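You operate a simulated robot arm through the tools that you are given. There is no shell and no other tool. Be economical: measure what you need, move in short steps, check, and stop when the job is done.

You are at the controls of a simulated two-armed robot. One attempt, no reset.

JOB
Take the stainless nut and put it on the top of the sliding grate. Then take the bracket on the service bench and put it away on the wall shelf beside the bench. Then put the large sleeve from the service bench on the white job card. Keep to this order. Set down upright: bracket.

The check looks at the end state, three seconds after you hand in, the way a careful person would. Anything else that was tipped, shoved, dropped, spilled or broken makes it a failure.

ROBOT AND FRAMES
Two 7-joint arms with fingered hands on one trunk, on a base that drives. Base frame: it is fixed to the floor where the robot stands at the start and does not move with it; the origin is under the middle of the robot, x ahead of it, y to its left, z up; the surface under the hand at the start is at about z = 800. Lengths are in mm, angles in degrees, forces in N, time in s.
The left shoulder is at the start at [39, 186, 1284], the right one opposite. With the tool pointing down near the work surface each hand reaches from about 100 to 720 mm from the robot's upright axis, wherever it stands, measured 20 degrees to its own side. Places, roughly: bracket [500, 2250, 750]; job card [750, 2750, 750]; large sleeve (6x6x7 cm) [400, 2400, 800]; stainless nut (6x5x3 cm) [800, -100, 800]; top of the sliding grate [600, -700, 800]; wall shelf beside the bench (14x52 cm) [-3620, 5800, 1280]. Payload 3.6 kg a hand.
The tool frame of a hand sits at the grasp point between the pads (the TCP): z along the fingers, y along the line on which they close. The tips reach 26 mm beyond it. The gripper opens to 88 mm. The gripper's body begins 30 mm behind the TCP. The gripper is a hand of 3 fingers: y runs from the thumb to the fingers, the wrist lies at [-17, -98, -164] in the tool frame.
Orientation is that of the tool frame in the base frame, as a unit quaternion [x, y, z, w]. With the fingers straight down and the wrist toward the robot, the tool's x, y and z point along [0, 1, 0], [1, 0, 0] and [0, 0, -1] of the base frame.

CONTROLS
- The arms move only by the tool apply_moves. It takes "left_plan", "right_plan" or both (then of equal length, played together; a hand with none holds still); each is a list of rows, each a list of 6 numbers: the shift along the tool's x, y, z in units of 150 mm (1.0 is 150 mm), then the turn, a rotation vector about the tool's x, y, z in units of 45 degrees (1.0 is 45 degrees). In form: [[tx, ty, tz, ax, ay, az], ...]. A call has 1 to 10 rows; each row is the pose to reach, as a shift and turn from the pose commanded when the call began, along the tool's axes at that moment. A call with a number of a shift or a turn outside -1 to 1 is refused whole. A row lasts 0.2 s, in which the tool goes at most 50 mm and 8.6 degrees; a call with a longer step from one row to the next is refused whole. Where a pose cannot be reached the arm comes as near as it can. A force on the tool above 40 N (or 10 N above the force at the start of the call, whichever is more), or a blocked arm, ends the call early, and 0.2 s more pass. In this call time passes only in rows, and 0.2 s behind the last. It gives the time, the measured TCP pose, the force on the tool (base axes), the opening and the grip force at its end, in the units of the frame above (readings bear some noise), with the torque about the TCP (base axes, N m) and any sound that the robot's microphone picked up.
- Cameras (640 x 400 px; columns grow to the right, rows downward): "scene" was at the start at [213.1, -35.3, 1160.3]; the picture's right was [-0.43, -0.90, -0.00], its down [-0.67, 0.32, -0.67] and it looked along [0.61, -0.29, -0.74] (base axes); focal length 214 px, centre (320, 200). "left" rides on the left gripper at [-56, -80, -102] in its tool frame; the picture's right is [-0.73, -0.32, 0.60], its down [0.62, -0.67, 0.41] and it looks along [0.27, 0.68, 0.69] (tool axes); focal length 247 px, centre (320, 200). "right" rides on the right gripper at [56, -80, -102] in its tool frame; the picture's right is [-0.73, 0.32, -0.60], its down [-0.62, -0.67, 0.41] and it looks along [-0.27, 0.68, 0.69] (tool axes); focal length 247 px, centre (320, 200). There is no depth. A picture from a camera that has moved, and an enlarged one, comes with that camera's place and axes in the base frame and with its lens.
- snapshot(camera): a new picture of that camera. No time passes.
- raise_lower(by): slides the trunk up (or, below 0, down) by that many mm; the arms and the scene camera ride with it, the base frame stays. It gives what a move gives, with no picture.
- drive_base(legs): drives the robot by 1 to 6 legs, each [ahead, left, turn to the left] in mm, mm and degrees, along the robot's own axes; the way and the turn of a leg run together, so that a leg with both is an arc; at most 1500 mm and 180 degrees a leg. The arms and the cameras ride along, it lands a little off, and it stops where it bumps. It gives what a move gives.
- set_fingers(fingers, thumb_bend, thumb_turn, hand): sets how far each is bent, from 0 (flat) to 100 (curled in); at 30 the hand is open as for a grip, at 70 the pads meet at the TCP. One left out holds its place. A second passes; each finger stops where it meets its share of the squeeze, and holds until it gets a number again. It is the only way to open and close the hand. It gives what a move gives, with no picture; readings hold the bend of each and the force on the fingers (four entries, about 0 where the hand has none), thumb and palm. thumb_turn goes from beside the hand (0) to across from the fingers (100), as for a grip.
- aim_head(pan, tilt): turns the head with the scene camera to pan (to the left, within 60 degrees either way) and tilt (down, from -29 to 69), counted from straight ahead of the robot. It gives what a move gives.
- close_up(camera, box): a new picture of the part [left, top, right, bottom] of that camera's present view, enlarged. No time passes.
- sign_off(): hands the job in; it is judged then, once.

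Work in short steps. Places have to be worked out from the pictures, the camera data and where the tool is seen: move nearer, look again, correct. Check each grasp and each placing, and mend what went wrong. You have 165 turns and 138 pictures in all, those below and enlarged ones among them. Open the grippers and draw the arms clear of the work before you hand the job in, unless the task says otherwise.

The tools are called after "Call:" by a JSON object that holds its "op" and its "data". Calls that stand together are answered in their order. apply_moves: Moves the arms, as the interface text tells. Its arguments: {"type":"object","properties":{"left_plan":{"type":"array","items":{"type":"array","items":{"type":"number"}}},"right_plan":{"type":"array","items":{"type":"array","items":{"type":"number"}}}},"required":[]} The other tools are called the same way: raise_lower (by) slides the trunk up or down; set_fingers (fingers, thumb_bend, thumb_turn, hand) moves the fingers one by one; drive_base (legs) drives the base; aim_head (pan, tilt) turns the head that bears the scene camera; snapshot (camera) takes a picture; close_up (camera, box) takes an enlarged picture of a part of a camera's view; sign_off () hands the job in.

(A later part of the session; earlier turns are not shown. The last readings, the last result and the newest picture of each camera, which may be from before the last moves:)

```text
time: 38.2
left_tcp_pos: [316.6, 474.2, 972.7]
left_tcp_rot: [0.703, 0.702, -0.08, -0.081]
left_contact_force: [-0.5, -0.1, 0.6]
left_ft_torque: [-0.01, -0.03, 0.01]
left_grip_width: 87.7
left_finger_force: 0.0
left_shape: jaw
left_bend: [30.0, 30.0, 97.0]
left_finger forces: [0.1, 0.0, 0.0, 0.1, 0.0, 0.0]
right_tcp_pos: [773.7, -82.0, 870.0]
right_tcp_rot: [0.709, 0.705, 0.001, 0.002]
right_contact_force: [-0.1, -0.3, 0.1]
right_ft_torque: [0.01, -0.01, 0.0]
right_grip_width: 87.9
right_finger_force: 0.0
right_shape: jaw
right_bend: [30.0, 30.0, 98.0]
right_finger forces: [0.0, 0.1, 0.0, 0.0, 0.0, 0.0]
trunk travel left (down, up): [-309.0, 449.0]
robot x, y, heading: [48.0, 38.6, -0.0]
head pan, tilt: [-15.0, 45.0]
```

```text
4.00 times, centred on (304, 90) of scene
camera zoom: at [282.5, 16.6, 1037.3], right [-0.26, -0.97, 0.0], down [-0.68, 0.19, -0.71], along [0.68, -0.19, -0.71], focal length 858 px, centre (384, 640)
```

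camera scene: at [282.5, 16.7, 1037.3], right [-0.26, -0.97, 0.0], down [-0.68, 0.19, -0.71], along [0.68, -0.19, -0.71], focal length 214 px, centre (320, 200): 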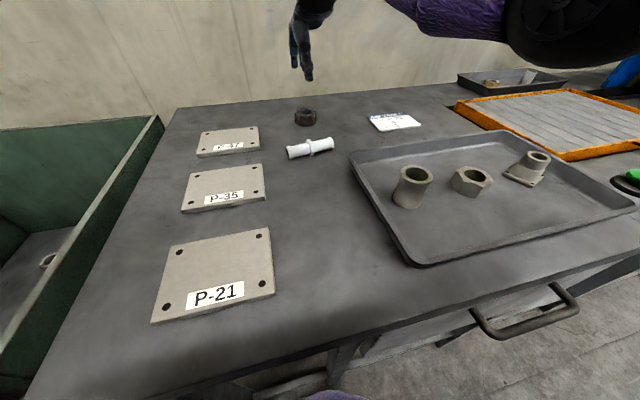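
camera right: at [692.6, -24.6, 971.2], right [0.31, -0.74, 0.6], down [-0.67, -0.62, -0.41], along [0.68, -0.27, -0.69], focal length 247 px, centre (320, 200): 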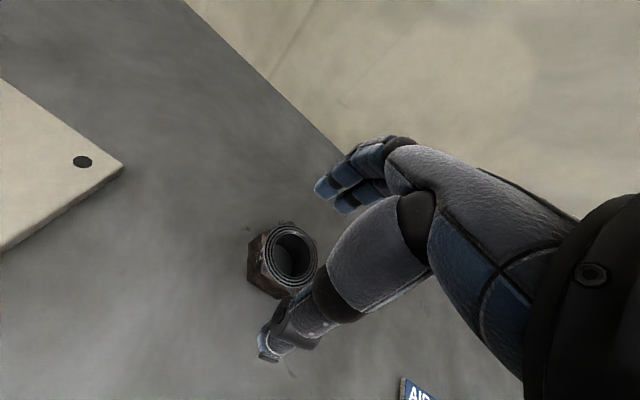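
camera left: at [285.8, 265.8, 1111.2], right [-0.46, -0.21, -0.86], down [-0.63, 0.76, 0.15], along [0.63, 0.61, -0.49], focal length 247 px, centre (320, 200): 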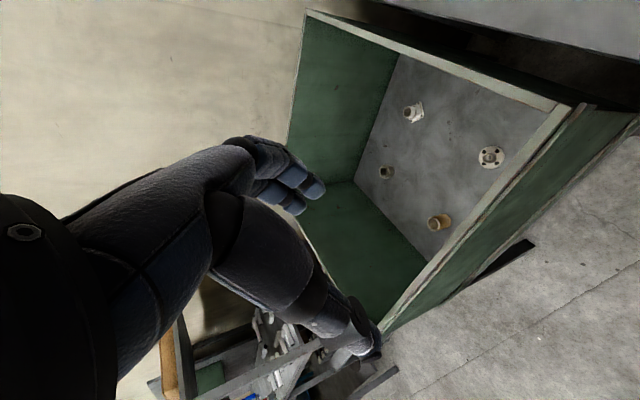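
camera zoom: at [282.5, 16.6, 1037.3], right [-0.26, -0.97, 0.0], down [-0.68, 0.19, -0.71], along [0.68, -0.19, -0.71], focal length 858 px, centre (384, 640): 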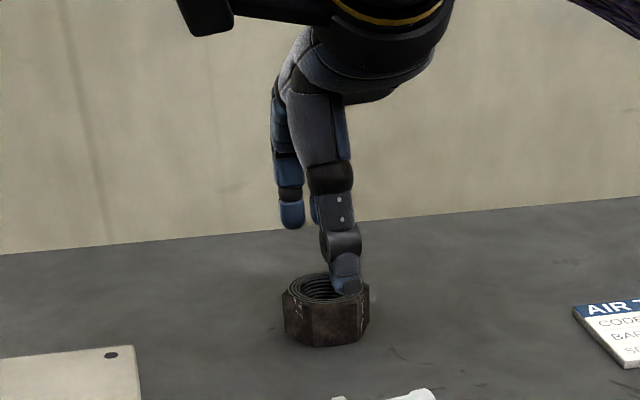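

Thumb and fingers straddle the nut, which I put at ≈[773,-81]. I'll lower to z≈832.

Call:
{"op": "apply_moves", "data": {"right_plan": [[0, 0, 0.13, 0, 0, 0], [0, 0, 0.25, 0, 0, 0]]}}

Call:
{"op": "close_up", "data": {"camera": "scene", "box": [256, 60, 352, 140]}}

```text
time: 38.9
left_tcp_pos: [315.9, 473.6, 973.6]
left_tcp_rot: [0.703, 0.702, -0.079, -0.08]
left_contact_force: [-0.4, -0.3, 0.0]
left_ft_torque: [0.04, 0.01, 0.0]
left_grip_width: 87.8
left_finger_force: 0.1
left_shape: jaw
left_bend: [30.0, 30.0, 97.0]
left_finger forces: [0.1, 0.0, 0.0, 0.0, 0.0, 0.0]
right_tcp_pos: [772.5, -82.0, 832.1]
right_tcp_rot: [0.708, 0.706, 0.0, 0.001]
right_contact_force: [-0.8, 0.2, 0.3]
right_ft_torque: [0.03, 0.01, 0.03]
right_grip_width: 87.6
right_finger_force: 0.0
right_shape: jaw
right_bend: [30.0, 30.0, 98.0]
right_finger forces: [0.1, 0.0, 0.0, 0.0, 0.0, 0.0]
trunk travel left (down, up): [-309.0, 449.0]
robot x, y, heading: [45.9, 40.2, -0.6]
head pan, tilt: [-15.0, 45.0]
```

```text
5.00 times, centred on (304, 100) of scene
camera zoom: at [282.5, 16.6, 1037.3], right [-0.26, -0.97, 0.0], down [-0.68, 0.19, -0.71], along [0.68, -0.19, -0.71], focal length 1072 px, centre (400, 700)
```

zoom: 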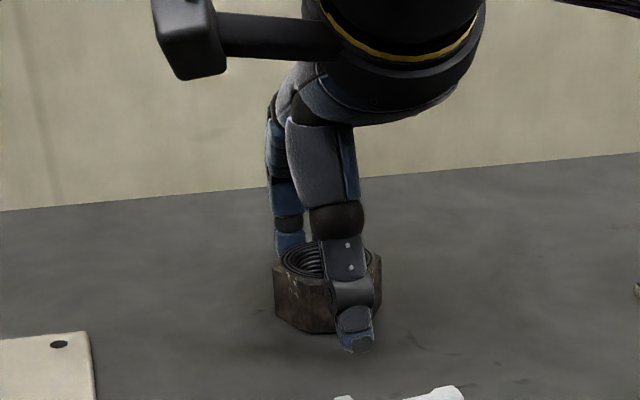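

The thumb sits about 8 mm to the right of the nut's middle, so I'll shift 6 mm left, then close.

Call:
{"op": "apply_moves", "data": {"right_plan": [[0.04, 0, 0, 0, 0, 0]]}}

Call:
{"op": "set_fingers", "data": {"hand": "right", "fingers": 60, "thumb_bend": 60, "thumb_turn": 98}}

Call:
{"op": "close_up", "data": {"camera": "scene", "box": [256, 60, 352, 140]}}

```text
time: 39.2
left_tcp_pos: [317.7, 473.8, 973.8]
left_tcp_rot: [0.703, 0.702, -0.079, -0.081]
left_contact_force: [0.6, 0.7, 0.0]
left_ft_torque: [0.01, 0.02, 0.0]
left_grip_width: 88.1
left_finger_force: 0.1
left_shape: jaw
left_bend: [30.0, 30.0, 97.0]
left_finger forces: [0.0, 0.1, 0.0, 0.1, 0.0, 0.1]
right_tcp_pos: [773.9, -75.7, 833.4]
right_tcp_rot: [0.708, 0.706, 0.001, 0.0]
right_contact_force: [0.5, 0.3, -0.9]
right_ft_torque: [-0.01, 0.0, 0.0]
right_grip_width: 87.8
right_finger_force: 0.0
right_shape: jaw
right_bend: [30.0, 30.0, 98.0]
right_finger forces: [0.0, 0.1, 0.0, 0.0, 0.1, 0.0]
trunk travel left (down, up): [-309.0, 449.0]
robot x, y, heading: [43.3, 35.9, -0.0]
head pan, tilt: [-15.0, 45.0]
```

```text
time: 40.2
left_tcp_pos: [317.9, 474.3, 973.3]
left_tcp_rot: [0.703, 0.702, -0.079, -0.08]
left_contact_force: [-0.4, 0.4, 0.5]
left_ft_torque: [0.01, 0.03, 0.03]
left_grip_width: 87.7
left_finger_force: 0.0
left_shape: jaw
left_bend: [30.0, 30.0, 97.0]
left_finger forces: [0.0, 0.0, 0.1, 0.0, 0.0, 0.1]
right_tcp_pos: [773.7, -76.1, 832.6]
right_tcp_rot: [0.708, 0.706, 0.001, 0.002]
right_contact_force: [0.0, 0.4, 0.0]
right_ft_torque: [0.01, -0.07, 0.01]
right_grip_width: 42.5
right_finger_force: 9.2
right_shape: fingers
right_bend: [53.0, 52.0, 98.0]
right_finger forces: [2.9, 6.7, 0.1, 0.0, 8.9, 0.0]
trunk travel left (down, up): [-309.0, 449.0]
robot x, y, heading: [50.1, 36.2, -0.3]
head pan, tilt: [-15.0, 45.0]
```

```text
5.00 times, centred on (304, 100) of scene
camera zoom: at [282.5, 16.6, 1037.3], right [-0.26, -0.97, 0.0], down [-0.68, 0.19, -0.71], along [0.68, -0.19, -0.71], focal length 1072 px, centre (400, 700)
```

zoom: 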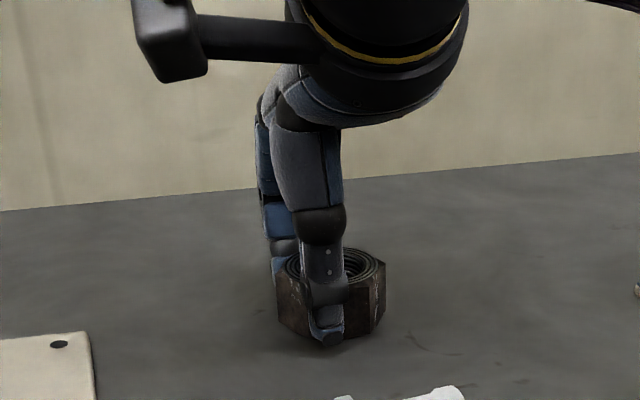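

The hand has the nut with 9 N, and I'll ask for a firmer hold before lifting.

Call:
{"op": "set_fingers", "data": {"hand": "right", "fingers": 75, "thumb_bend": 75}}

Call:
{"op": "apply_moves", "data": {"right_plan": [[0, 0, -0.15, 0, 0, 0], [0, 0, -0.4, 0, 0, 0], [0, 0, -0.7, 0, 0, 0], [0, 0, -1.0, 0, 0, 0]]}}

Call:
{"op": "snapshot", "data": {"camera": "scene"}}

Call:
{"op": "snapshot", "data": {"camera": "right"}}

```text
time: 41.2
left_tcp_pos: [316.4, 473.1, 973.3]
left_tcp_rot: [0.703, 0.702, -0.079, -0.081]
left_contact_force: [-0.1, 0.6, 0.0]
left_ft_torque: [0.02, 0.02, 0.03]
left_grip_width: 88.1
left_finger_force: 0.2
left_shape: jaw
left_bend: [30.0, 30.0, 97.0]
left_finger forces: [0.0, 0.1, 0.0, 0.1, 0.0, 0.0]
right_tcp_pos: [773.7, -75.9, 833.0]
right_tcp_rot: [0.708, 0.706, 0.001, 0.001]
right_contact_force: [0.0, 0.4, 1.3]
right_ft_torque: [-0.02, -0.09, 0.02]
right_grip_width: 41.0
right_finger_force: 16.0
right_shape: fingers
right_bend: [55.0, 53.0, 98.0]
right_finger forces: [4.9, 11.9, 0.1, 0.1, 16.6, 0.0]
trunk travel left (down, up): [-309.0, 449.0]
robot x, y, heading: [49.9, 41.6, -0.2]
head pan, tilt: [-15.0, 45.0]
```

```text
time: 42.2
left_tcp_pos: [316.5, 474.2, 973.0]
left_tcp_rot: [0.703, 0.702, -0.079, -0.08]
left_contact_force: [-0.6, -0.3, -0.8]
left_ft_torque: [0.03, -0.01, 0.02]
left_grip_width: 87.9
left_finger_force: 0.1
left_shape: jaw
left_bend: [30.0, 30.0, 97.0]
left_finger forces: [0.1, 0.0, 0.0, 0.0, 0.0, 0.0]
right_tcp_pos: [773.3, -75.5, 981.2]
right_tcp_rot: [0.709, 0.705, 0.001, 0.001]
right_contact_force: [0.1, 0.3, -2.6]
right_ft_torque: [0.0, -0.02, 0.0]
right_grip_width: 41.2
right_finger_force: 15.7
right_shape: fingers
right_bend: [55.0, 54.0, 98.0]
right_finger forces: [4.4, 11.2, 0.0, 0.1, 16.1, 0.0]
trunk travel left (down, up): [-309.0, 449.0]
robot x, y, heading: [47.0, 36.5, -0.2]
head pan, tilt: [-15.0, 45.0]
```

```text
101 pictures are left
camera scene: at [282.3, 16.7, 1037.4], right [-0.26, -0.97, 0.0], down [-0.68, 0.19, -0.71], along [0.68, -0.19, -0.71], focal length 214 px, centre (320, 200)
```

scene: 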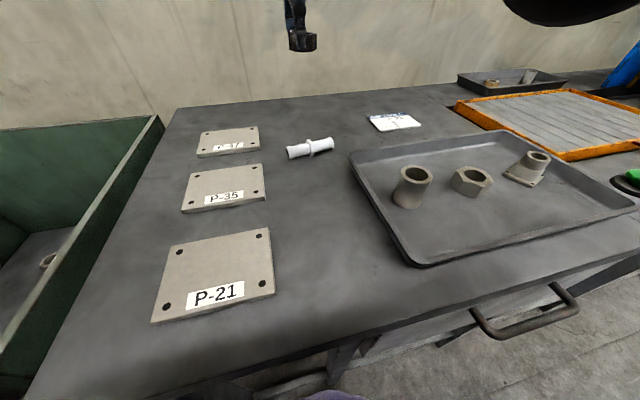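

```text
100 pictures are left
camera right: at [692.7, -18.4, 1083.1], right [0.31, -0.74, 0.6], down [-0.67, -0.62, -0.41], along [0.67, -0.27, -0.69], focal length 247 px, centre (320, 200)
```

right: 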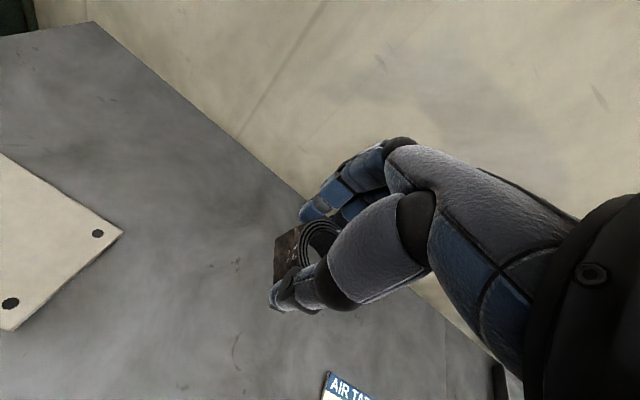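

The nut is held level. I'll drive right 400 mm toward the grate.

Call:
{"op": "drive_base", "data": {"legs": [[-10, 0, 0], [0, -400, 0]]}}

Call:
{"op": "aim_head", "data": {"pan": -30, "tilt": 45}}

Call:
{"op": "snapshot", "data": {"camera": "scene"}}

Call:
{"op": "snapshot", "data": {"camera": "right"}}

```text
time: 45.1
left_tcp_pos: [308.9, 71.8, 973.8]
left_tcp_rot: [0.707, 0.698, -0.079, -0.082]
left_contact_force: [0.2, 0.1, 0.0]
left_ft_torque: [-0.01, 0.02, 0.0]
left_grip_width: 87.8
left_finger_force: 0.0
left_shape: jaw
left_bend: [30.0, 30.0, 97.0]
left_finger forces: [0.0, 0.1, 0.0, 0.0, 0.0, 0.0]
right_tcp_pos: [760.1, -482.4, 980.5]
right_tcp_rot: [0.712, 0.702, 0.001, 0.001]
right_contact_force: [-0.6, 0.0, -1.5]
right_ft_torque: [0.01, -0.03, 0.01]
right_grip_width: 40.5
right_finger_force: 15.6
right_shape: fingers
right_bend: [55.0, 54.0, 98.0]
right_finger forces: [4.3, 11.4, 0.1, 0.1, 16.3, 0.0]
trunk travel left (down, up): [-309.0, 449.0]
robot x, y, heading: [32.4, -359.4, -0.9]
head pan, tilt: [-15.0, 45.0]
```

```text
time: 45.9
left_tcp_pos: [309.6, 71.5, 973.3]
left_tcp_rot: [0.707, 0.698, -0.08, -0.082]
left_contact_force: [-0.8, 0.0, 0.9]
left_ft_torque: [0.0, 0.03, -0.01]
left_grip_width: 87.7
left_finger_force: 0.0
left_shape: jaw
left_bend: [30.0, 30.0, 97.0]
left_finger forces: [0.0, 0.0, 0.0, 0.1, 0.1, 0.0]
right_tcp_pos: [760.8, -483.1, 982.3]
right_tcp_rot: [0.712, 0.702, 0.0, 0.0]
right_contact_force: [-0.4, -0.5, -2.5]
right_ft_torque: [0.05, 0.0, -0.01]
right_grip_width: 40.7
right_finger_force: 16.1
right_shape: fingers
right_bend: [55.0, 54.0, 98.0]
right_finger forces: [4.3, 11.4, 0.0, 0.1, 16.2, 0.0]
trunk travel left (down, up): [-309.0, 449.0]
robot x, y, heading: [35.8, -358.3, -0.7]
head pan, tilt: [-30.0, 45.0]
```

```text
99 pictures are left
camera scene: at [260.8, -404.7, 1037.3], right [-0.51, -0.86, 0.0], down [-0.61, 0.36, -0.71], along [0.61, -0.36, -0.71], focal length 214 px, centre (320, 200)
```

scene: 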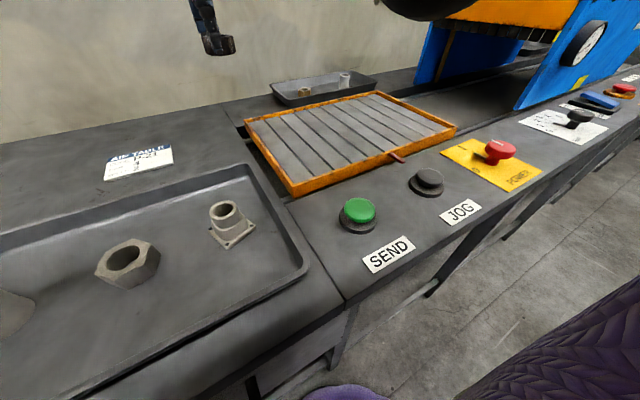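

```text
98 pictures are left
camera right: at [679.3, -424.6, 1082.6], right [0.31, -0.74, 0.6], down [-0.67, -0.61, -0.41], along [0.67, -0.28, -0.69], focal length 247 px, centre (320, 200)
```

right: 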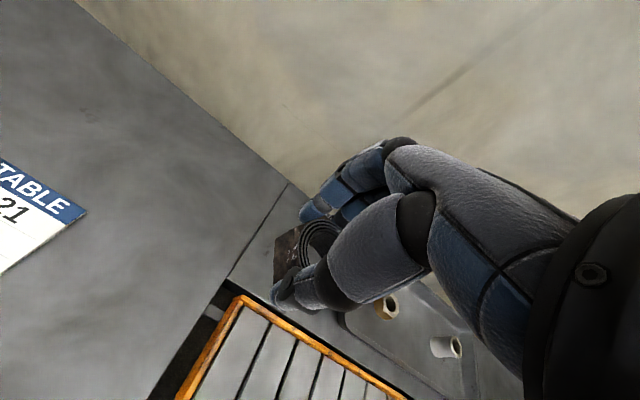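

The grate spans about x 470–720, y −490…−860. I'll bring the nut over its slats near [607,-635], keeping height.

Call:
{"op": "apply_moves", "data": {"right_plan": [[-0.2, -0.2, 0, 0, 0, 0], [-0.4, -0.4, 0, 0, 0, 0], [-0.6, -0.6, 0, 0, 0, 0], [-0.8, -0.8, 0, 0, 0, 0], [-1.0, -1.0, 0.1, 0, 0, 0]]}}

Call:
{"op": "snapshot", "data": {"camera": "scene"}}

Call:
{"op": "snapshot", "data": {"camera": "right"}}

```text
time: 47.0
left_tcp_pos: [307.7, 71.1, 972.9]
left_tcp_rot: [0.707, 0.698, -0.079, -0.081]
left_contact_force: [0.0, -0.6, 0.5]
left_ft_torque: [0.0, -0.01, 0.0]
left_grip_width: 87.7
left_finger_force: 0.0
left_shape: jaw
left_bend: [30.0, 30.0, 97.0]
left_finger forces: [0.1, 0.0, 0.1, 0.0, 0.1, 0.0]
right_tcp_pos: [606.0, -629.7, 966.9]
right_tcp_rot: [0.712, 0.702, 0.001, 0.0]
right_contact_force: [-0.4, 0.5, -2.0]
right_ft_torque: [0.02, -0.02, 0.01]
right_grip_width: 40.7
right_finger_force: 15.9
right_shape: fingers
right_bend: [56.0, 54.0, 98.0]
right_finger forces: [3.8, 11.9, 0.1, 0.0, 16.2, 0.0]
trunk travel left (down, up): [-309.0, 449.0]
robot x, y, heading: [34.0, -362.7, -0.7]
head pan, tilt: [-30.0, 45.0]
```

```text
97 pictures are left
camera scene: at [260.4, -405.2, 1037.4], right [-0.51, -0.86, 0.0], down [-0.61, 0.36, -0.71], along [0.61, -0.36, -0.71], focal length 214 px, centre (320, 200)
```

scene: 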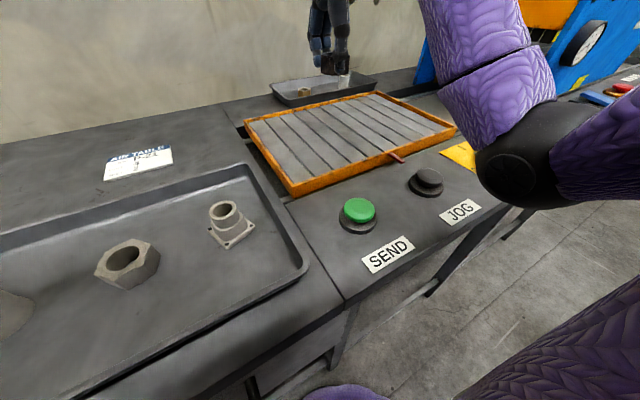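

```text
96 pictures are left
camera right: at [524.4, -572.9, 1066.9], right [0.31, -0.74, 0.6], down [-0.67, -0.61, -0.41], along [0.67, -0.28, -0.69], focal length 247 px, centre (320, 200)
```

right: 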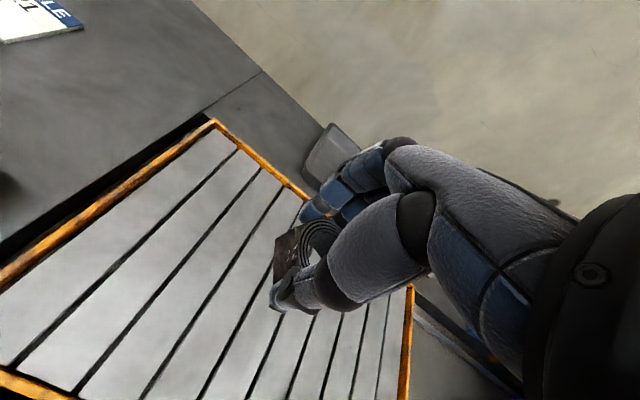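

The right elbow hangs low near the JOG button, so I'll raise the trunk by 200 before lowering the nut.

Call:
{"op": "raise_lower", "data": {"by": 200}}

Call:
{"op": "apply_moves", "data": {"right_plan": [[0, 0, 0.3, 0, 0, 0], [0, 0, 0.6, 0, 0, 0], [0, 0, 0.9, 0, 0, 0]]}}

Call:
{"op": "apply_moves", "data": {"right_plan": [[0, 0, 0.3, 0, 0, 0], [0, 0, 0.6, 0, 0, 0], [0, 0, 0.9, 0, 0, 0]]}}

Call:
{"op": "snapshot", "data": {"camera": "scene"}}

Call:
{"op": "snapshot", "data": {"camera": "right"}}

```text
time: 49.2
left_tcp_pos: [309.2, 71.8, 1172.2]
left_tcp_rot: [0.707, 0.698, -0.079, -0.082]
left_contact_force: [0.2, 0.6, 0.4]
left_ft_torque: [0.0, 0.01, 0.02]
left_grip_width: 88.0
left_finger_force: 0.0
left_shape: jaw
left_bend: [30.0, 30.0, 97.0]
left_finger forces: [0.0, 0.1, 0.0, 0.1, 0.1, 0.0]
right_tcp_pos: [607.8, -629.8, 1165.8]
right_tcp_rot: [0.712, 0.702, 0.002, 0.001]
right_contact_force: [0.7, -0.7, -2.1]
right_ft_torque: [0.04, -0.01, -0.01]
right_grip_width: 40.5
right_finger_force: 16.0
right_shape: fingers
right_bend: [56.0, 54.0, 98.0]
right_finger forces: [3.7, 11.9, 0.0, 0.1, 15.9, 0.0]
trunk travel left (down, up): [-509.0, 249.0]
robot x, y, heading: [26.6, -359.4, -0.7]
head pan, tilt: [-30.0, 45.0]
```

```text
time: 50.0
left_tcp_pos: [308.3, 71.3, 1172.7]
left_tcp_rot: [0.707, 0.698, -0.079, -0.082]
left_contact_force: [-0.3, 0.1, -0.2]
left_ft_torque: [-0.01, -0.01, 0.02]
left_grip_width: 87.8
left_finger_force: 0.1
left_shape: jaw
left_bend: [30.0, 30.0, 97.0]
left_finger forces: [0.0, 0.0, 0.1, 0.1, 0.0, 0.0]
right_tcp_pos: [609.3, -627.8, 1028.4]
right_tcp_rot: [0.713, 0.702, 0.001, 0.002]
right_contact_force: [0.8, -0.4, -2.4]
right_ft_torque: [0.01, 0.01, 0.02]
right_grip_width: 40.6
right_finger_force: 15.8
right_shape: fingers
right_bend: [56.0, 54.0, 98.0]
right_finger forces: [3.4, 12.0, 0.0, 0.1, 15.9, 0.1]
trunk travel left (down, up): [-509.0, 249.0]
robot x, y, heading: [33.7, -363.6, -0.7]
head pan, tilt: [-30.0, 45.0]
```

```text
time: 50.8
left_tcp_pos: [309.0, 71.5, 1172.9]
left_tcp_rot: [0.707, 0.698, -0.08, -0.081]
left_contact_force: [0.4, 0.7, 0.8]
left_ft_torque: [0.02, -0.01, 0.0]
left_grip_width: 87.8
left_finger_force: 0.1
left_shape: jaw
left_bend: [30.0, 30.0, 97.0]
left_finger forces: [0.0, 0.0, 0.1, 0.0, 0.1, 0.0]
right_tcp_pos: [608.9, -629.1, 895.9]
right_tcp_rot: [0.712, 0.703, 0.002, 0.001]
right_contact_force: [0.4, 0.3, -1.9]
right_ft_torque: [0.02, 0.02, 0.0]
right_grip_width: 40.1
right_finger_force: 15.7
right_shape: fingers
right_bend: [56.0, 54.0, 98.0]
right_finger forces: [3.2, 12.3, 0.0, 0.0, 15.7, 0.0]
trunk travel left (down, up): [-509.0, 249.0]
robot x, y, heading: [33.3, -362.1, -0.9]
head pan, tilt: [-30.0, 45.0]
```

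```text
95 pictures are left
camera scene: at [239.9, -404.5, 1249.2], right [-0.51, -0.86, 0.0], down [-0.61, 0.36, -0.71], along [0.61, -0.36, -0.71], focal length 214 px, centre (320, 200)
```

scene: 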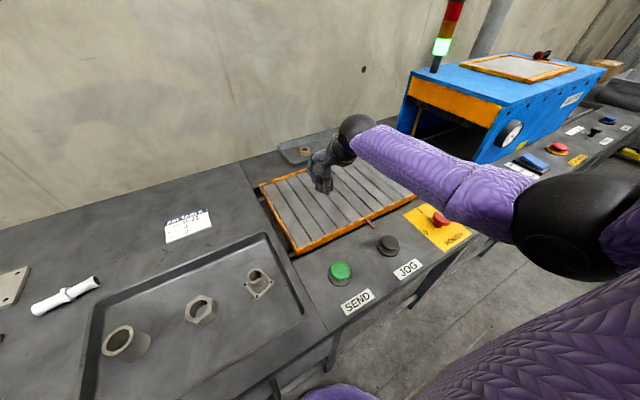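

```text
94 pictures are left
camera right: at [527.6, -571.2, 996.7], right [0.31, -0.74, 0.6], down [-0.67, -0.61, -0.41], along [0.67, -0.28, -0.68], focal length 247 px, centre (320, 200)
```

right: 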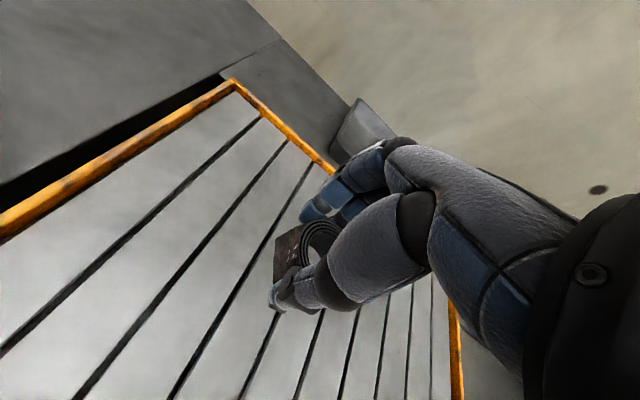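

The elbow is well clear now. I'll lower 25 mm and then creep down watching force.

Call:
{"op": "apply_moves", "data": {"right_plan": [[0, 0, 0.08, 0, 0, 0], [0, 0, 0.16, 0, 0, 0]]}}

Call:
{"op": "close_up", "data": {"camera": "scene", "box": [272, 120, 400, 200]}}

```text
time: 51.4
left_tcp_pos: [309.0, 72.0, 1172.8]
left_tcp_rot: [0.707, 0.698, -0.08, -0.082]
left_contact_force: [-0.4, 0.3, 0.0]
left_ft_torque: [0.01, -0.01, 0.0]
left_grip_width: 87.8
left_finger_force: 0.1
left_shape: jaw
left_bend: [30.0, 30.0, 97.0]
left_finger forces: [0.0, 0.0, 0.0, 0.1, 0.1, 0.1]
right_tcp_pos: [607.6, -628.6, 871.8]
right_tcp_rot: [0.712, 0.702, 0.001, 0.001]
right_contact_force: [-1.1, -0.1, -2.6]
right_ft_torque: [0.0, 0.01, -0.03]
right_grip_width: 40.0
right_finger_force: 15.4
right_shape: fingers
right_bend: [56.0, 54.0, 98.0]
right_finger forces: [3.3, 12.3, 0.1, 0.0, 15.7, 0.1]
trunk travel left (down, up): [-509.0, 249.0]
robot x, y, heading: [36.8, -361.5, -0.8]
head pan, tilt: [-30.0, 45.0]
```

```text
5.00 times, centred on (336, 160) of scene
camera zoom: at [239.7, -404.4, 1249.2], right [-0.51, -0.86, 0.0], down [-0.61, 0.36, -0.71], along [0.61, -0.36, -0.71], focal length 1072 px, centre (240, 400)
```

zoom: 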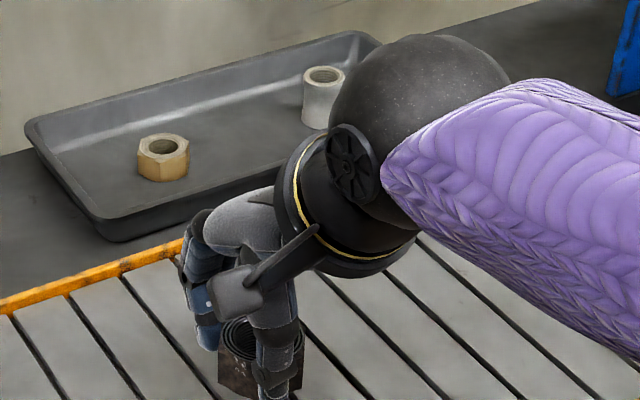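

The nut bottom is at ~839, so I'll creep down in 4 mm rows.

Call:
{"op": "apply_moves", "data": {"right_plan": [[0, 0, 0.027, 0, 0, 0], [0, 0, 0.053, 0, 0, 0], [0, 0, 0.08, 0, 0, 0]]}}

Call:
{"op": "apply_moves", "data": {"right_plan": [[0, 0, 0.02, 0, 0, 0], [0, 0, 0.04, 0, 0, 0]]}}

Call:
{"op": "apply_moves", "data": {"right_plan": [[0, 0, 0.02, 0, 0, 0], [0, 0, 0.035, 0, 0, 0]]}}

```text
time: 52.2
left_tcp_pos: [308.5, 70.9, 1173.0]
left_tcp_rot: [0.707, 0.698, -0.079, -0.081]
left_contact_force: [0.0, -1.3, 0.8]
left_ft_torque: [-0.01, -0.01, -0.03]
left_grip_width: 87.8
left_finger_force: 0.0
left_shape: jaw
left_bend: [30.0, 30.0, 97.0]
left_finger forces: [0.0, 0.1, 0.0, 0.0, 0.1, 0.0]
right_tcp_pos: [608.4, -630.6, 859.1]
right_tcp_rot: [0.711, 0.703, 0.0, 0.0]
right_contact_force: [-0.8, 0.2, -1.6]
right_ft_torque: [0.0, 0.03, 0.0]
right_grip_width: 40.0
right_finger_force: 15.4
right_shape: fingers
right_bend: [56.0, 54.0, 98.0]
right_finger forces: [3.2, 12.3, 0.0, 0.0, 15.8, 0.1]
trunk travel left (down, up): [-509.0, 249.0]
robot x, y, heading: [33.6, -361.0, -0.9]
head pan, tilt: [-30.0, 45.0]
```

```text
time: 52.8
left_tcp_pos: [307.8, 71.8, 1172.8]
left_tcp_rot: [0.707, 0.698, -0.078, -0.081]
left_contact_force: [0.3, 0.6, 0.8]
left_ft_torque: [0.03, 0.03, -0.02]
left_grip_width: 87.8
left_finger_force: 0.0
left_shape: jaw
left_bend: [30.0, 30.0, 97.0]
left_finger forces: [0.1, 0.1, 0.0, 0.0, 0.1, 0.0]
right_tcp_pos: [608.4, -630.4, 855.3]
right_tcp_rot: [0.712, 0.702, 0.001, 0.0]
right_contact_force: [1.2, 0.3, -2.2]
right_ft_torque: [0.02, -0.04, 0.01]
right_grip_width: 40.1
right_finger_force: 16.0
right_shape: fingers
right_bend: [56.0, 54.0, 98.0]
right_finger forces: [3.3, 12.3, 0.0, 0.0, 15.6, 0.1]
trunk travel left (down, up): [-509.0, 249.0]
robot x, y, heading: [36.8, -360.2, -0.7]
head pan, tilt: [-30.0, 45.0]
```

```text
time: 53.4
left_tcp_pos: [309.0, 71.4, 1172.8]
left_tcp_rot: [0.707, 0.698, -0.079, -0.081]
left_contact_force: [0.6, 0.4, 0.1]
left_ft_torque: [0.0, -0.01, 0.01]
left_grip_width: 87.8
left_finger_force: 0.1
left_shape: jaw
left_bend: [30.0, 30.0, 97.0]
left_finger forces: [0.1, 0.0, 0.0, 0.0, 0.0, 0.0]
right_tcp_pos: [609.1, -630.0, 848.6]
right_tcp_rot: [0.712, 0.702, 0.001, 0.0]
right_contact_force: [-0.2, -0.2, -1.4]
right_ft_torque: [0.03, 0.0, -0.01]
right_grip_width: 40.0
right_finger_force: 15.5
right_shape: fingers
right_bend: [56.0, 54.0, 98.0]
right_finger forces: [3.0, 12.4, 0.0, 0.1, 15.6, 0.0]
trunk travel left (down, up): [-509.0, 249.0]
robot x, y, heading: [33.4, -362.3, -1.0]
head pan, tilt: [-30.0, 45.0]
```

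No contact yet at nut bottom ~815, so I'll continue.

Call:
{"op": "apply_moves", "data": {"right_plan": [[0, 0, 0.013, 0, 0, 0], [0, 0, 0.027, 0, 0, 0]]}}

Call:
{"op": "apply_moves", "data": {"right_plan": [[0, 0, 0.013, 0, 0, 0], [0, 0, 0.027, 0, 0, 0]]}}

Call:
{"op": "close_up", "data": {"camera": "right", "box": [220, 180, 380, 340]}}

```text
time: 54.0
left_tcp_pos: [309.2, 71.0, 1173.1]
left_tcp_rot: [0.707, 0.698, -0.079, -0.081]
left_contact_force: [0.4, 0.6, 0.4]
left_ft_torque: [-0.01, -0.04, 0.04]
left_grip_width: 87.9
left_finger_force: 0.1
left_shape: jaw
left_bend: [30.0, 30.0, 97.0]
left_finger forces: [0.0, 0.1, 0.0, 0.0, 0.1, 0.0]
right_tcp_pos: [609.1, -630.2, 846.4]
right_tcp_rot: [0.712, 0.702, 0.002, 0.001]
right_contact_force: [0.7, 1.0, -0.4]
right_ft_torque: [-0.02, -0.02, -0.01]
right_grip_width: 40.2
right_finger_force: 16.1
right_shape: fingers
right_bend: [56.0, 54.0, 98.0]
right_finger forces: [3.1, 12.6, 0.1, 0.1, 16.6, 0.0]
trunk travel left (down, up): [-509.0, 249.0]
robot x, y, heading: [33.0, -361.3, -1.0]
head pan, tilt: [-30.0, 45.0]
```

```text
time: 54.6
left_tcp_pos: [306.6, 72.7, 1172.8]
left_tcp_rot: [0.707, 0.698, -0.08, -0.081]
left_contact_force: [0.2, 1.0, -0.4]
left_ft_torque: [0.0, 0.01, -0.01]
left_grip_width: 87.7
left_finger_force: 0.0
left_shape: jaw
left_bend: [30.0, 30.0, 97.0]
left_finger forces: [0.1, 0.0, 0.1, 0.0, 0.0, 0.0]
right_tcp_pos: [610.3, -629.8, 843.0]
right_tcp_rot: [0.712, 0.702, 0.003, 0.003]
right_contact_force: [-1.8, 1.3, 12.0]
right_ft_torque: [-0.01, 0.04, -0.01]
right_grip_width: 40.3
right_finger_force: 18.5
right_shape: fingers
right_bend: [56.0, 54.0, 98.0]
right_finger forces: [3.3, 12.8, 0.0, 0.1, 20.2, 0.0]
trunk travel left (down, up): [-509.0, 249.0]
robot x, y, heading: [33.3, -354.8, -0.7]
head pan, tilt: [-30.0, 45.0]
```

```text
2.50 times, centred on (300, 260) of right
camera zoom: at [528.0, -572.5, 944.7], right [0.3, -0.74, 0.6], down [-0.67, -0.61, -0.42], along [0.68, -0.28, -0.68], focal length 617 px, centre (370, 50)
```

zoom: 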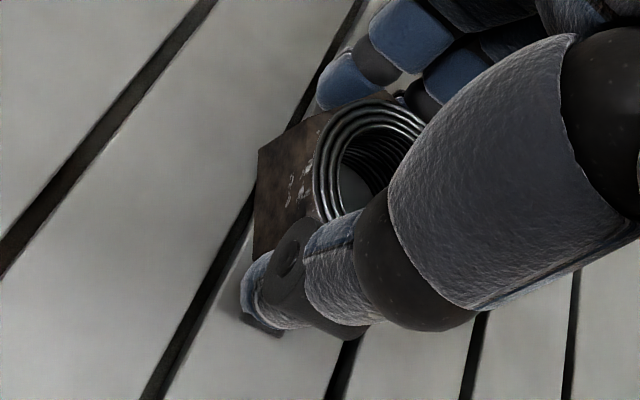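

The nut is seated (12 N upward), so I'll ease up 1 mm and open.

Call:
{"op": "apply_moves", "data": {"right_plan": [[0, 0, -0.01, 0, 0, 0]]}}

Call:
{"op": "set_fingers", "data": {"hand": "right", "fingers": 48, "thumb_bend": 48}}

Call:
{"op": "set_fingers", "data": {"hand": "right", "fingers": 30, "thumb_bend": 30}}

Call:
{"op": "apply_moves", "data": {"right_plan": [[0, 0, -0.2, 0, 0, 0], [0, 0, -0.5, 0, 0, 0], [0, 0, -0.8, 0, 0, 0], [0, 0, -1.0, 0, 0, 0]]}}

Call:
{"op": "snapshot", "data": {"camera": "right"}}

```text
time: 55.0
left_tcp_pos: [307.6, 71.9, 1172.7]
left_tcp_rot: [0.706, 0.699, -0.079, -0.081]
left_contact_force: [0.1, 0.2, -0.9]
left_ft_torque: [-0.04, 0.01, 0.01]
left_grip_width: 87.9
left_finger_force: 0.0
left_shape: jaw
left_bend: [30.0, 30.0, 97.0]
left_finger forces: [0.0, 0.0, 0.1, 0.0, 0.0, 0.0]
right_tcp_pos: [609.3, -629.5, 844.0]
right_tcp_rot: [0.712, 0.702, 0.003, 0.003]
right_contact_force: [3.4, -1.6, 9.7]
right_ft_torque: [-0.06, -0.14, 0.03]
right_grip_width: 40.1
right_finger_force: 18.4
right_shape: fingers
right_bend: [56.0, 55.0, 98.0]
right_finger forces: [3.4, 15.9, 0.1, 0.1, 17.4, 0.0]
trunk travel left (down, up): [-509.0, 249.0]
robot x, y, heading: [37.0, -358.6, -0.8]
head pan, tilt: [-30.0, 45.0]
```

```text
time: 56.0
left_tcp_pos: [308.2, 72.1, 1173.1]
left_tcp_rot: [0.707, 0.698, -0.079, -0.081]
left_contact_force: [-0.8, -0.3, 0.8]
left_ft_torque: [-0.03, 0.0, -0.01]
left_grip_width: 87.8
left_finger_force: 0.0
left_shape: jaw
left_bend: [30.0, 30.0, 97.0]
left_finger forces: [0.1, 0.0, 0.0, 0.1, 0.0, 0.1]
right_tcp_pos: [606.7, -630.9, 842.1]
right_tcp_rot: [0.712, 0.703, 0.0, 0.001]
right_contact_force: [-0.4, 0.4, 1.2]
right_ft_torque: [0.0, -0.05, 0.01]
right_grip_width: 49.1
right_finger_force: 0.6
right_shape: fingers
right_bend: [49.0, 48.0, 98.0]
right_finger forces: [0.6, 0.6, 0.1, 0.0, 0.4, 0.1]
trunk travel left (down, up): [-509.0, 249.0]
robot x, y, heading: [34.2, -359.5, -0.9]
head pan, tilt: [-30.0, 45.0]
```

```text
time: 57.0
left_tcp_pos: [308.4, 72.2, 1172.9]
left_tcp_rot: [0.707, 0.698, -0.079, -0.081]
left_contact_force: [-0.1, 0.0, 0.2]
left_ft_torque: [0.01, 0.0, 0.03]
left_grip_width: 88.0
left_finger_force: 0.0
left_shape: jaw
left_bend: [30.0, 30.0, 97.0]
left_finger forces: [0.0, 0.1, 0.0, 0.0, 0.0, 0.0]
right_tcp_pos: [609.3, -629.4, 841.5]
right_tcp_rot: [0.712, 0.702, 0.0, 0.001]
right_contact_force: [-0.5, -0.4, -0.5]
right_ft_torque: [0.01, 0.04, 0.0]
right_grip_width: 88.2
right_finger_force: 0.1
right_shape: fingers
right_bend: [30.0, 30.0, 96.0]
right_finger forces: [0.1, 0.0, 0.1, 0.0, 0.1, 0.0]
trunk travel left (down, up): [-509.0, 249.0]
robot x, y, heading: [31.7, -361.7, -0.7]
head pan, tilt: [-30.0, 45.0]
```

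```text
time: 58.0
left_tcp_pos: [307.9, 71.8, 1173.0]
left_tcp_rot: [0.707, 0.698, -0.079, -0.081]
left_contact_force: [0.0, 0.3, -0.1]
left_ft_torque: [-0.01, 0.02, 0.05]
left_grip_width: 87.5
left_finger_force: 0.2
left_shape: jaw
left_bend: [30.0, 30.0, 97.0]
left_finger forces: [0.0, 0.0, 0.0, 0.0, 0.0, 0.0]
right_tcp_pos: [606.1, -631.8, 992.2]
right_tcp_rot: [0.713, 0.702, 0.001, 0.0]
right_contact_force: [0.7, -0.7, -0.4]
right_ft_torque: [0.02, -0.02, 0.01]
right_grip_width: 88.2
right_finger_force: 0.0
right_shape: fingers
right_bend: [30.0, 30.0, 96.0]
right_finger forces: [0.0, 0.0, 0.0, 0.0, 0.0, 0.1]
trunk travel left (down, up): [-509.0, 249.0]
robot x, y, heading: [33.7, -357.4, -0.8]
head pan, tilt: [-30.0, 45.0]
```

```text
91 pictures are left
camera right: at [525.8, -573.5, 1093.4], right [0.31, -0.74, 0.6], down [-0.67, -0.61, -0.41], along [0.67, -0.28, -0.69], focal length 247 px, centre (320, 200)
```

right: 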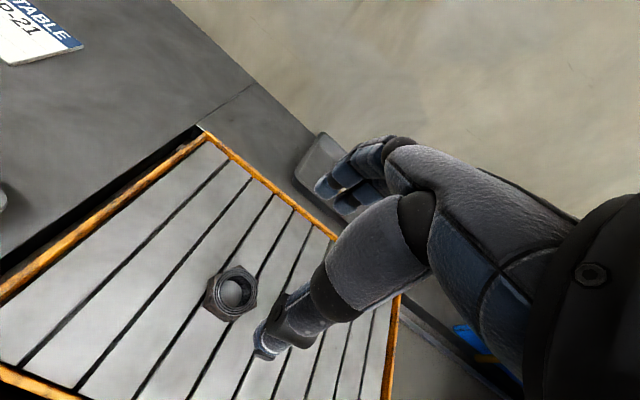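

The nut rests flat on the slats. I'll back away and drive left to the service bench.

Call:
{"op": "drive_base", "data": {"legs": [[-420, 0, 0.8], [0, 1350, 0], [0, 1200, 0]]}}

Call:
{"op": "aim_head", "data": {"pan": 0, "tilt": 40}}

Call:
{"op": "snapshot", "data": {"camera": "scene"}}

```text
time: 72.6
left_tcp_pos: [-7.5, 2617.5, 1173.4]
left_tcp_rot: [0.717, 0.688, -0.077, -0.082]
left_contact_force: [-0.2, -0.2, -0.4]
left_ft_torque: [-0.01, 0.0, 0.02]
left_grip_width: 87.9
left_finger_force: 0.1
left_shape: jaw
left_bend: [30.0, 30.0, 97.0]
left_finger forces: [0.0, 0.1, 0.0, 0.0, 0.0, 0.1]
right_tcp_pos: [270.1, 1905.5, 991.4]
right_tcp_rot: [0.723, 0.691, 0.001, 0.0]
right_contact_force: [-0.6, -0.3, -0.5]
right_ft_torque: [0.02, -0.01, -0.01]
right_grip_width: 88.1
right_finger_force: 0.2
right_shape: fingers
right_bend: [30.0, 30.0, 96.0]
right_finger forces: [0.0, 0.0, 0.1, 0.0, 0.1, 0.0]
trunk travel left (down, up): [-509.0, 249.0]
robot x, y, heading: [-297.4, 2191.4, -2.6]
head pan, tilt: [-30.0, 45.0]
```

```text
time: 73.5
left_tcp_pos: [-9.0, 2616.7, 1173.1]
left_tcp_rot: [0.717, 0.688, -0.078, -0.082]
left_contact_force: [-0.1, 0.1, 0.8]
left_ft_torque: [-0.01, 0.01, -0.01]
left_grip_width: 87.7
left_finger_force: 0.0
left_shape: jaw
left_bend: [30.0, 30.0, 97.0]
left_finger forces: [0.0, 0.1, 0.0, 0.1, 0.0, 0.0]
right_tcp_pos: [270.0, 1904.6, 991.7]
right_tcp_rot: [0.723, 0.691, 0.001, 0.001]
right_contact_force: [-0.5, -1.0, -0.4]
right_ft_torque: [0.0, -0.02, 0.01]
right_grip_width: 88.3
right_finger_force: 0.1
right_shape: fingers
right_bend: [30.0, 30.0, 96.0]
right_finger forces: [0.1, 0.0, 0.0, 0.1, 0.1, 0.0]
trunk travel left (down, up): [-509.0, 249.0]
robot x, y, heading: [-295.7, 2191.2, -2.5]
head pan, tilt: [0.0, 40.0]
```

```text
90 pictures are left
camera scene: at [-74.3, 2182.4, 1256.5], right [-0.04, -1.0, 0.0], down [-0.64, 0.03, -0.77], along [0.77, -0.03, -0.64], focal length 214 px, centre (320, 200)
```

scene: 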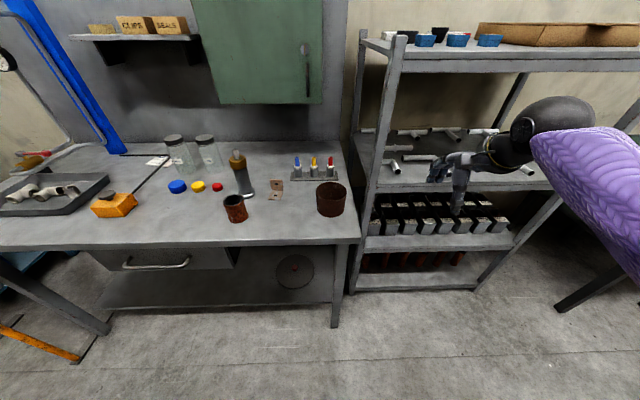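

I see the bench: L-shaped bracket at (275,188), rusty sleeve (235,208), jars, and a wall shelf with boxes up left. The listed shelf place [-3620,5800] is far off, so I'll look closer here first.

Call:
{"op": "close_up", "data": {"camera": "scene", "box": [130, 120, 360, 260]}}

Call:
{"op": "close_up", "data": {"camera": "scene", "box": [0, 0, 210, 130]}}

```text
2.78 times, centred on (245, 190) of scene
camera zoom: at [-74.3, 2182.4, 1256.5], right [-0.04, -1.0, 0.0], down [-0.64, 0.03, -0.77], along [0.77, -0.03, -0.64], focal length 597 px, centre (529, 228)
```

zoom: 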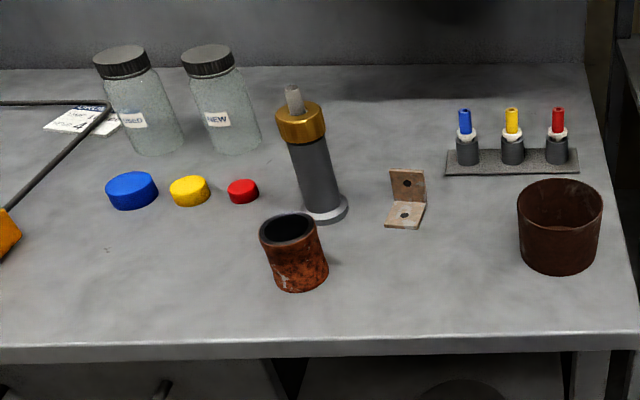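

```text
3.05 times, centred on (105, 65) of scene
camera zoom: at [-74.3, 2182.4, 1256.5], right [-0.04, -1.0, 0.0], down [-0.64, 0.03, -0.77], along [0.77, -0.03, -0.64], focal length 654 px, centre (975, 611)
```

zoom: 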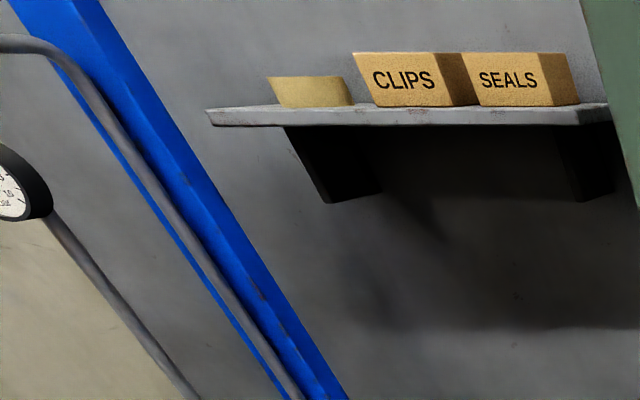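

The shelf here is above the bench next to the cabinet. Before deciding, I'll look toward the listed place by backing off, turning left and panning.

Call:
{"op": "drive_base", "data": {"legs": [[-250, 0, 0], [0, 0, 75]]}}

Call:
{"op": "aim_head", "data": {"pan": 55, "tilt": 5}}

Call:
{"op": "snapshot", "data": {"camera": "scene"}}

Call:
{"op": "aim_head", "data": {"pan": 0, "tilt": 10}}

Call:
{"op": "snapshot", "data": {"camera": "scene"}}

```text
time: 78.7
left_tcp_pos: [-896.0, 2580.9, 1172.5]
left_tcp_rot: [0.137, 0.984, -0.112, -0.017]
left_contact_force: [0.5, 0.1, 0.4]
left_ft_torque: [0.0, 0.0, -0.01]
left_grip_width: 87.8
left_finger_force: 0.0
left_shape: jaw
left_bend: [30.0, 30.0, 97.0]
left_finger forces: [0.0, 0.1, 0.1, 0.0, 0.0, 0.1]
right_tcp_pos: [-139.8, 2685.0, 991.9]
right_tcp_rot: [0.141, 0.99, 0.0, -0.001]
right_contact_force: [0.8, 0.6, -0.4]
right_ft_torque: [-0.01, 0.0, -0.03]
right_grip_width: 88.2
right_finger_force: 0.1
right_shape: fingers
right_bend: [30.0, 30.0, 96.0]
right_finger forces: [0.0, 0.0, 0.1, 0.1, 0.0, 0.1]
trunk travel left (down, up): [-509.0, 249.0]
robot x, y, heading: [-553.0, 2203.1, 74.0]
head pan, tilt: [0.0, 40.0]
```

```text
time: 79.9
left_tcp_pos: [-897.0, 2580.4, 1173.0]
left_tcp_rot: [0.137, 0.984, -0.113, -0.016]
left_contact_force: [0.0, -0.3, 0.6]
left_ft_torque: [0.01, -0.04, 0.02]
left_grip_width: 87.8
left_finger_force: 0.1
left_shape: jaw
left_bend: [30.0, 30.0, 97.0]
left_finger forces: [0.0, 0.0, 0.1, 0.0, 0.1, 0.0]
right_tcp_pos: [-139.5, 2685.4, 991.0]
right_tcp_rot: [0.14, 0.99, 0.0, 0.0]
right_contact_force: [-0.5, -0.6, -0.1]
right_ft_torque: [0.01, 0.0, 0.05]
right_grip_width: 88.4
right_finger_force: 0.1
right_shape: fingers
right_bend: [30.0, 30.0, 96.0]
right_finger forces: [0.0, 0.1, 0.0, 0.1, 0.0, 0.0]
trunk travel left (down, up): [-509.0, 249.0]
robot x, y, heading: [-549.9, 2202.1, 74.1]
head pan, tilt: [55.0, 5.0]
```

```text
87 pictures are left
camera scene: at [-571.8, 2403.5, 1312.3], right [0.78, 0.63, 0.0], down [0.06, -0.07, -1.0], along [-0.63, 0.77, -0.09], focal length 214 px, centre (320, 200)
```

scene: 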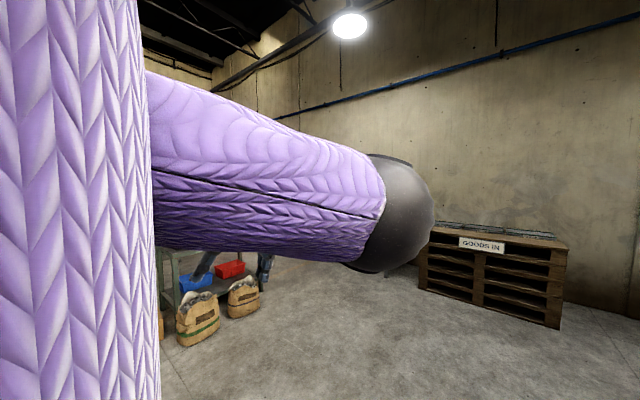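

```text
time: 81.1
left_tcp_pos: [-895.6, 2581.7, 1171.8]
left_tcp_rot: [0.138, 0.984, -0.112, -0.017]
left_contact_force: [-0.8, -0.6, -0.5]
left_ft_torque: [0.0, 0.05, 0.01]
left_grip_width: 87.9
left_finger_force: 0.0
left_shape: jaw
left_bend: [30.0, 30.0, 97.0]
left_finger forces: [0.0, 0.0, 0.1, 0.1, 0.0, 0.0]
right_tcp_pos: [-139.6, 2685.2, 992.1]
right_tcp_rot: [0.14, 0.99, 0.001, 0.0]
right_contact_force: [-0.3, 0.2, -0.5]
right_ft_torque: [0.0, 0.0, -0.03]
right_grip_width: 88.2
right_finger_force: 0.2
right_shape: fingers
right_bend: [30.0, 30.0, 96.0]
right_finger forces: [0.1, 0.1, 0.0, 0.0, 0.1, 0.1]
trunk travel left (down, up): [-509.0, 249.0]
robot x, y, heading: [-555.5, 2199.2, 73.8]
head pan, tilt: [0.0, 10.0]
```

```text
86 pictures are left
camera scene: at [-488.5, 2421.4, 1304.2], right [0.96, -0.28, 0.0], down [-0.05, -0.17, -0.98], along [0.27, 0.95, -0.17], focal length 214 px, centre (320, 200)
```

scene: 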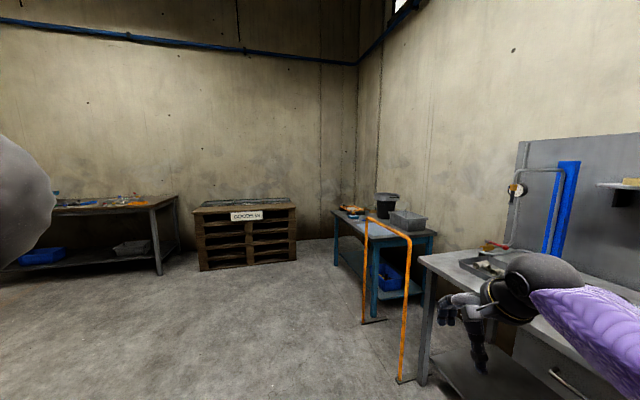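

The left arm hides the listed direction, so I'll turn further to look straight at it.

Call:
{"op": "drive_base", "data": {"legs": [[0, 0, 60]]}}

Call:
{"op": "snapshot", "data": {"camera": "scene"}}

```text
time: 84.1
left_tcp_pos: [-1055.3, 2111.4, 1173.3]
left_tcp_rot: [-0.356, 0.928, -0.106, 0.04]
left_contact_force: [0.5, -0.5, -0.3]
left_ft_torque: [-0.02, -0.04, -0.01]
left_grip_width: 87.9
left_finger_force: 0.0
left_shape: jaw
left_bend: [30.0, 30.0, 97.0]
left_finger forces: [0.0, 0.0, 0.0, 0.0, 0.0, 0.0]
right_tcp_pos: [-741.7, 2808.0, 990.8]
right_tcp_rot: [-0.357, 0.934, 0.001, -0.001]
right_contact_force: [-0.2, 0.1, 0.4]
right_ft_torque: [0.0, -0.01, 0.0]
right_grip_width: 88.0
right_finger_force: 0.2
right_shape: fingers
right_bend: [30.0, 30.0, 96.0]
right_finger forces: [0.0, 0.1, 0.0, 0.0, 0.1, 0.0]
trunk travel left (down, up): [-509.0, 249.0]
robot x, y, heading: [-553.5, 2203.5, 131.8]
head pan, tilt: [0.0, 10.0]
```

```text
85 pictures are left
camera scene: at [-704.1, 2371.8, 1304.2], right [0.74, 0.67, 0.0], down [0.12, -0.13, -0.98], along [-0.66, 0.73, -0.17], focal length 214 px, centre (320, 200)
```

scene: 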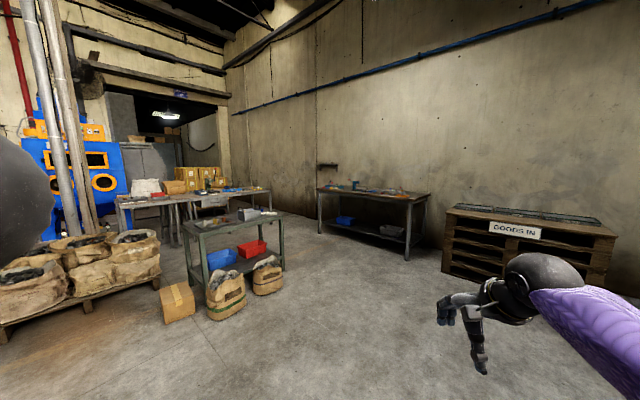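

Zooming on the far bench, where a small wall shelf seems to sit at (327,165).

Call:
{"op": "close_up", "data": {"camera": "scene", "box": [290, 140, 450, 240]}}

Call:
{"op": "close_up", "data": {"camera": "scene", "box": [290, 145, 370, 195]}}

```text
4.00 times, centred on (370, 190) of scene
camera zoom: at [-704.1, 2371.8, 1304.2], right [0.74, 0.67, 0.0], down [0.12, -0.13, -0.98], along [-0.66, 0.73, -0.17], focal length 858 px, centre (120, 240)
```

zoom: 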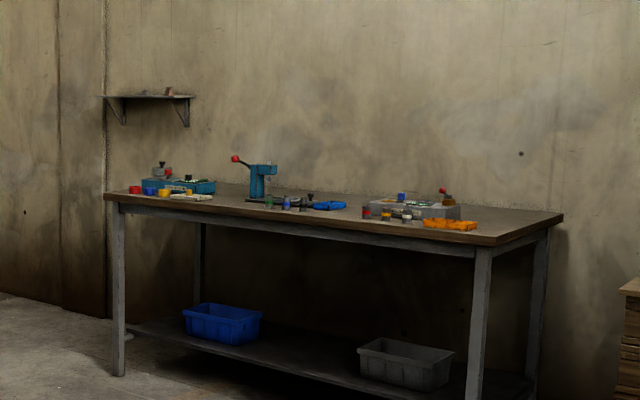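

```text
8.00 times, centred on (330, 170) of scene
camera zoom: at [-704.1, 2371.8, 1304.2], right [0.74, 0.67, 0.0], down [0.12, -0.13, -0.98], along [-0.66, 0.73, -0.17], focal length 1716 px, centre (240, 440)
```

zoom: 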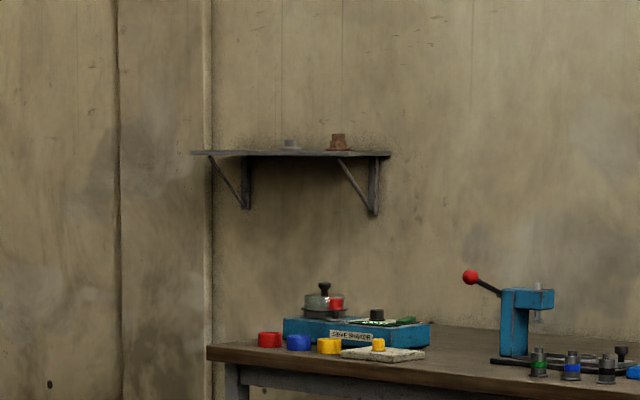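

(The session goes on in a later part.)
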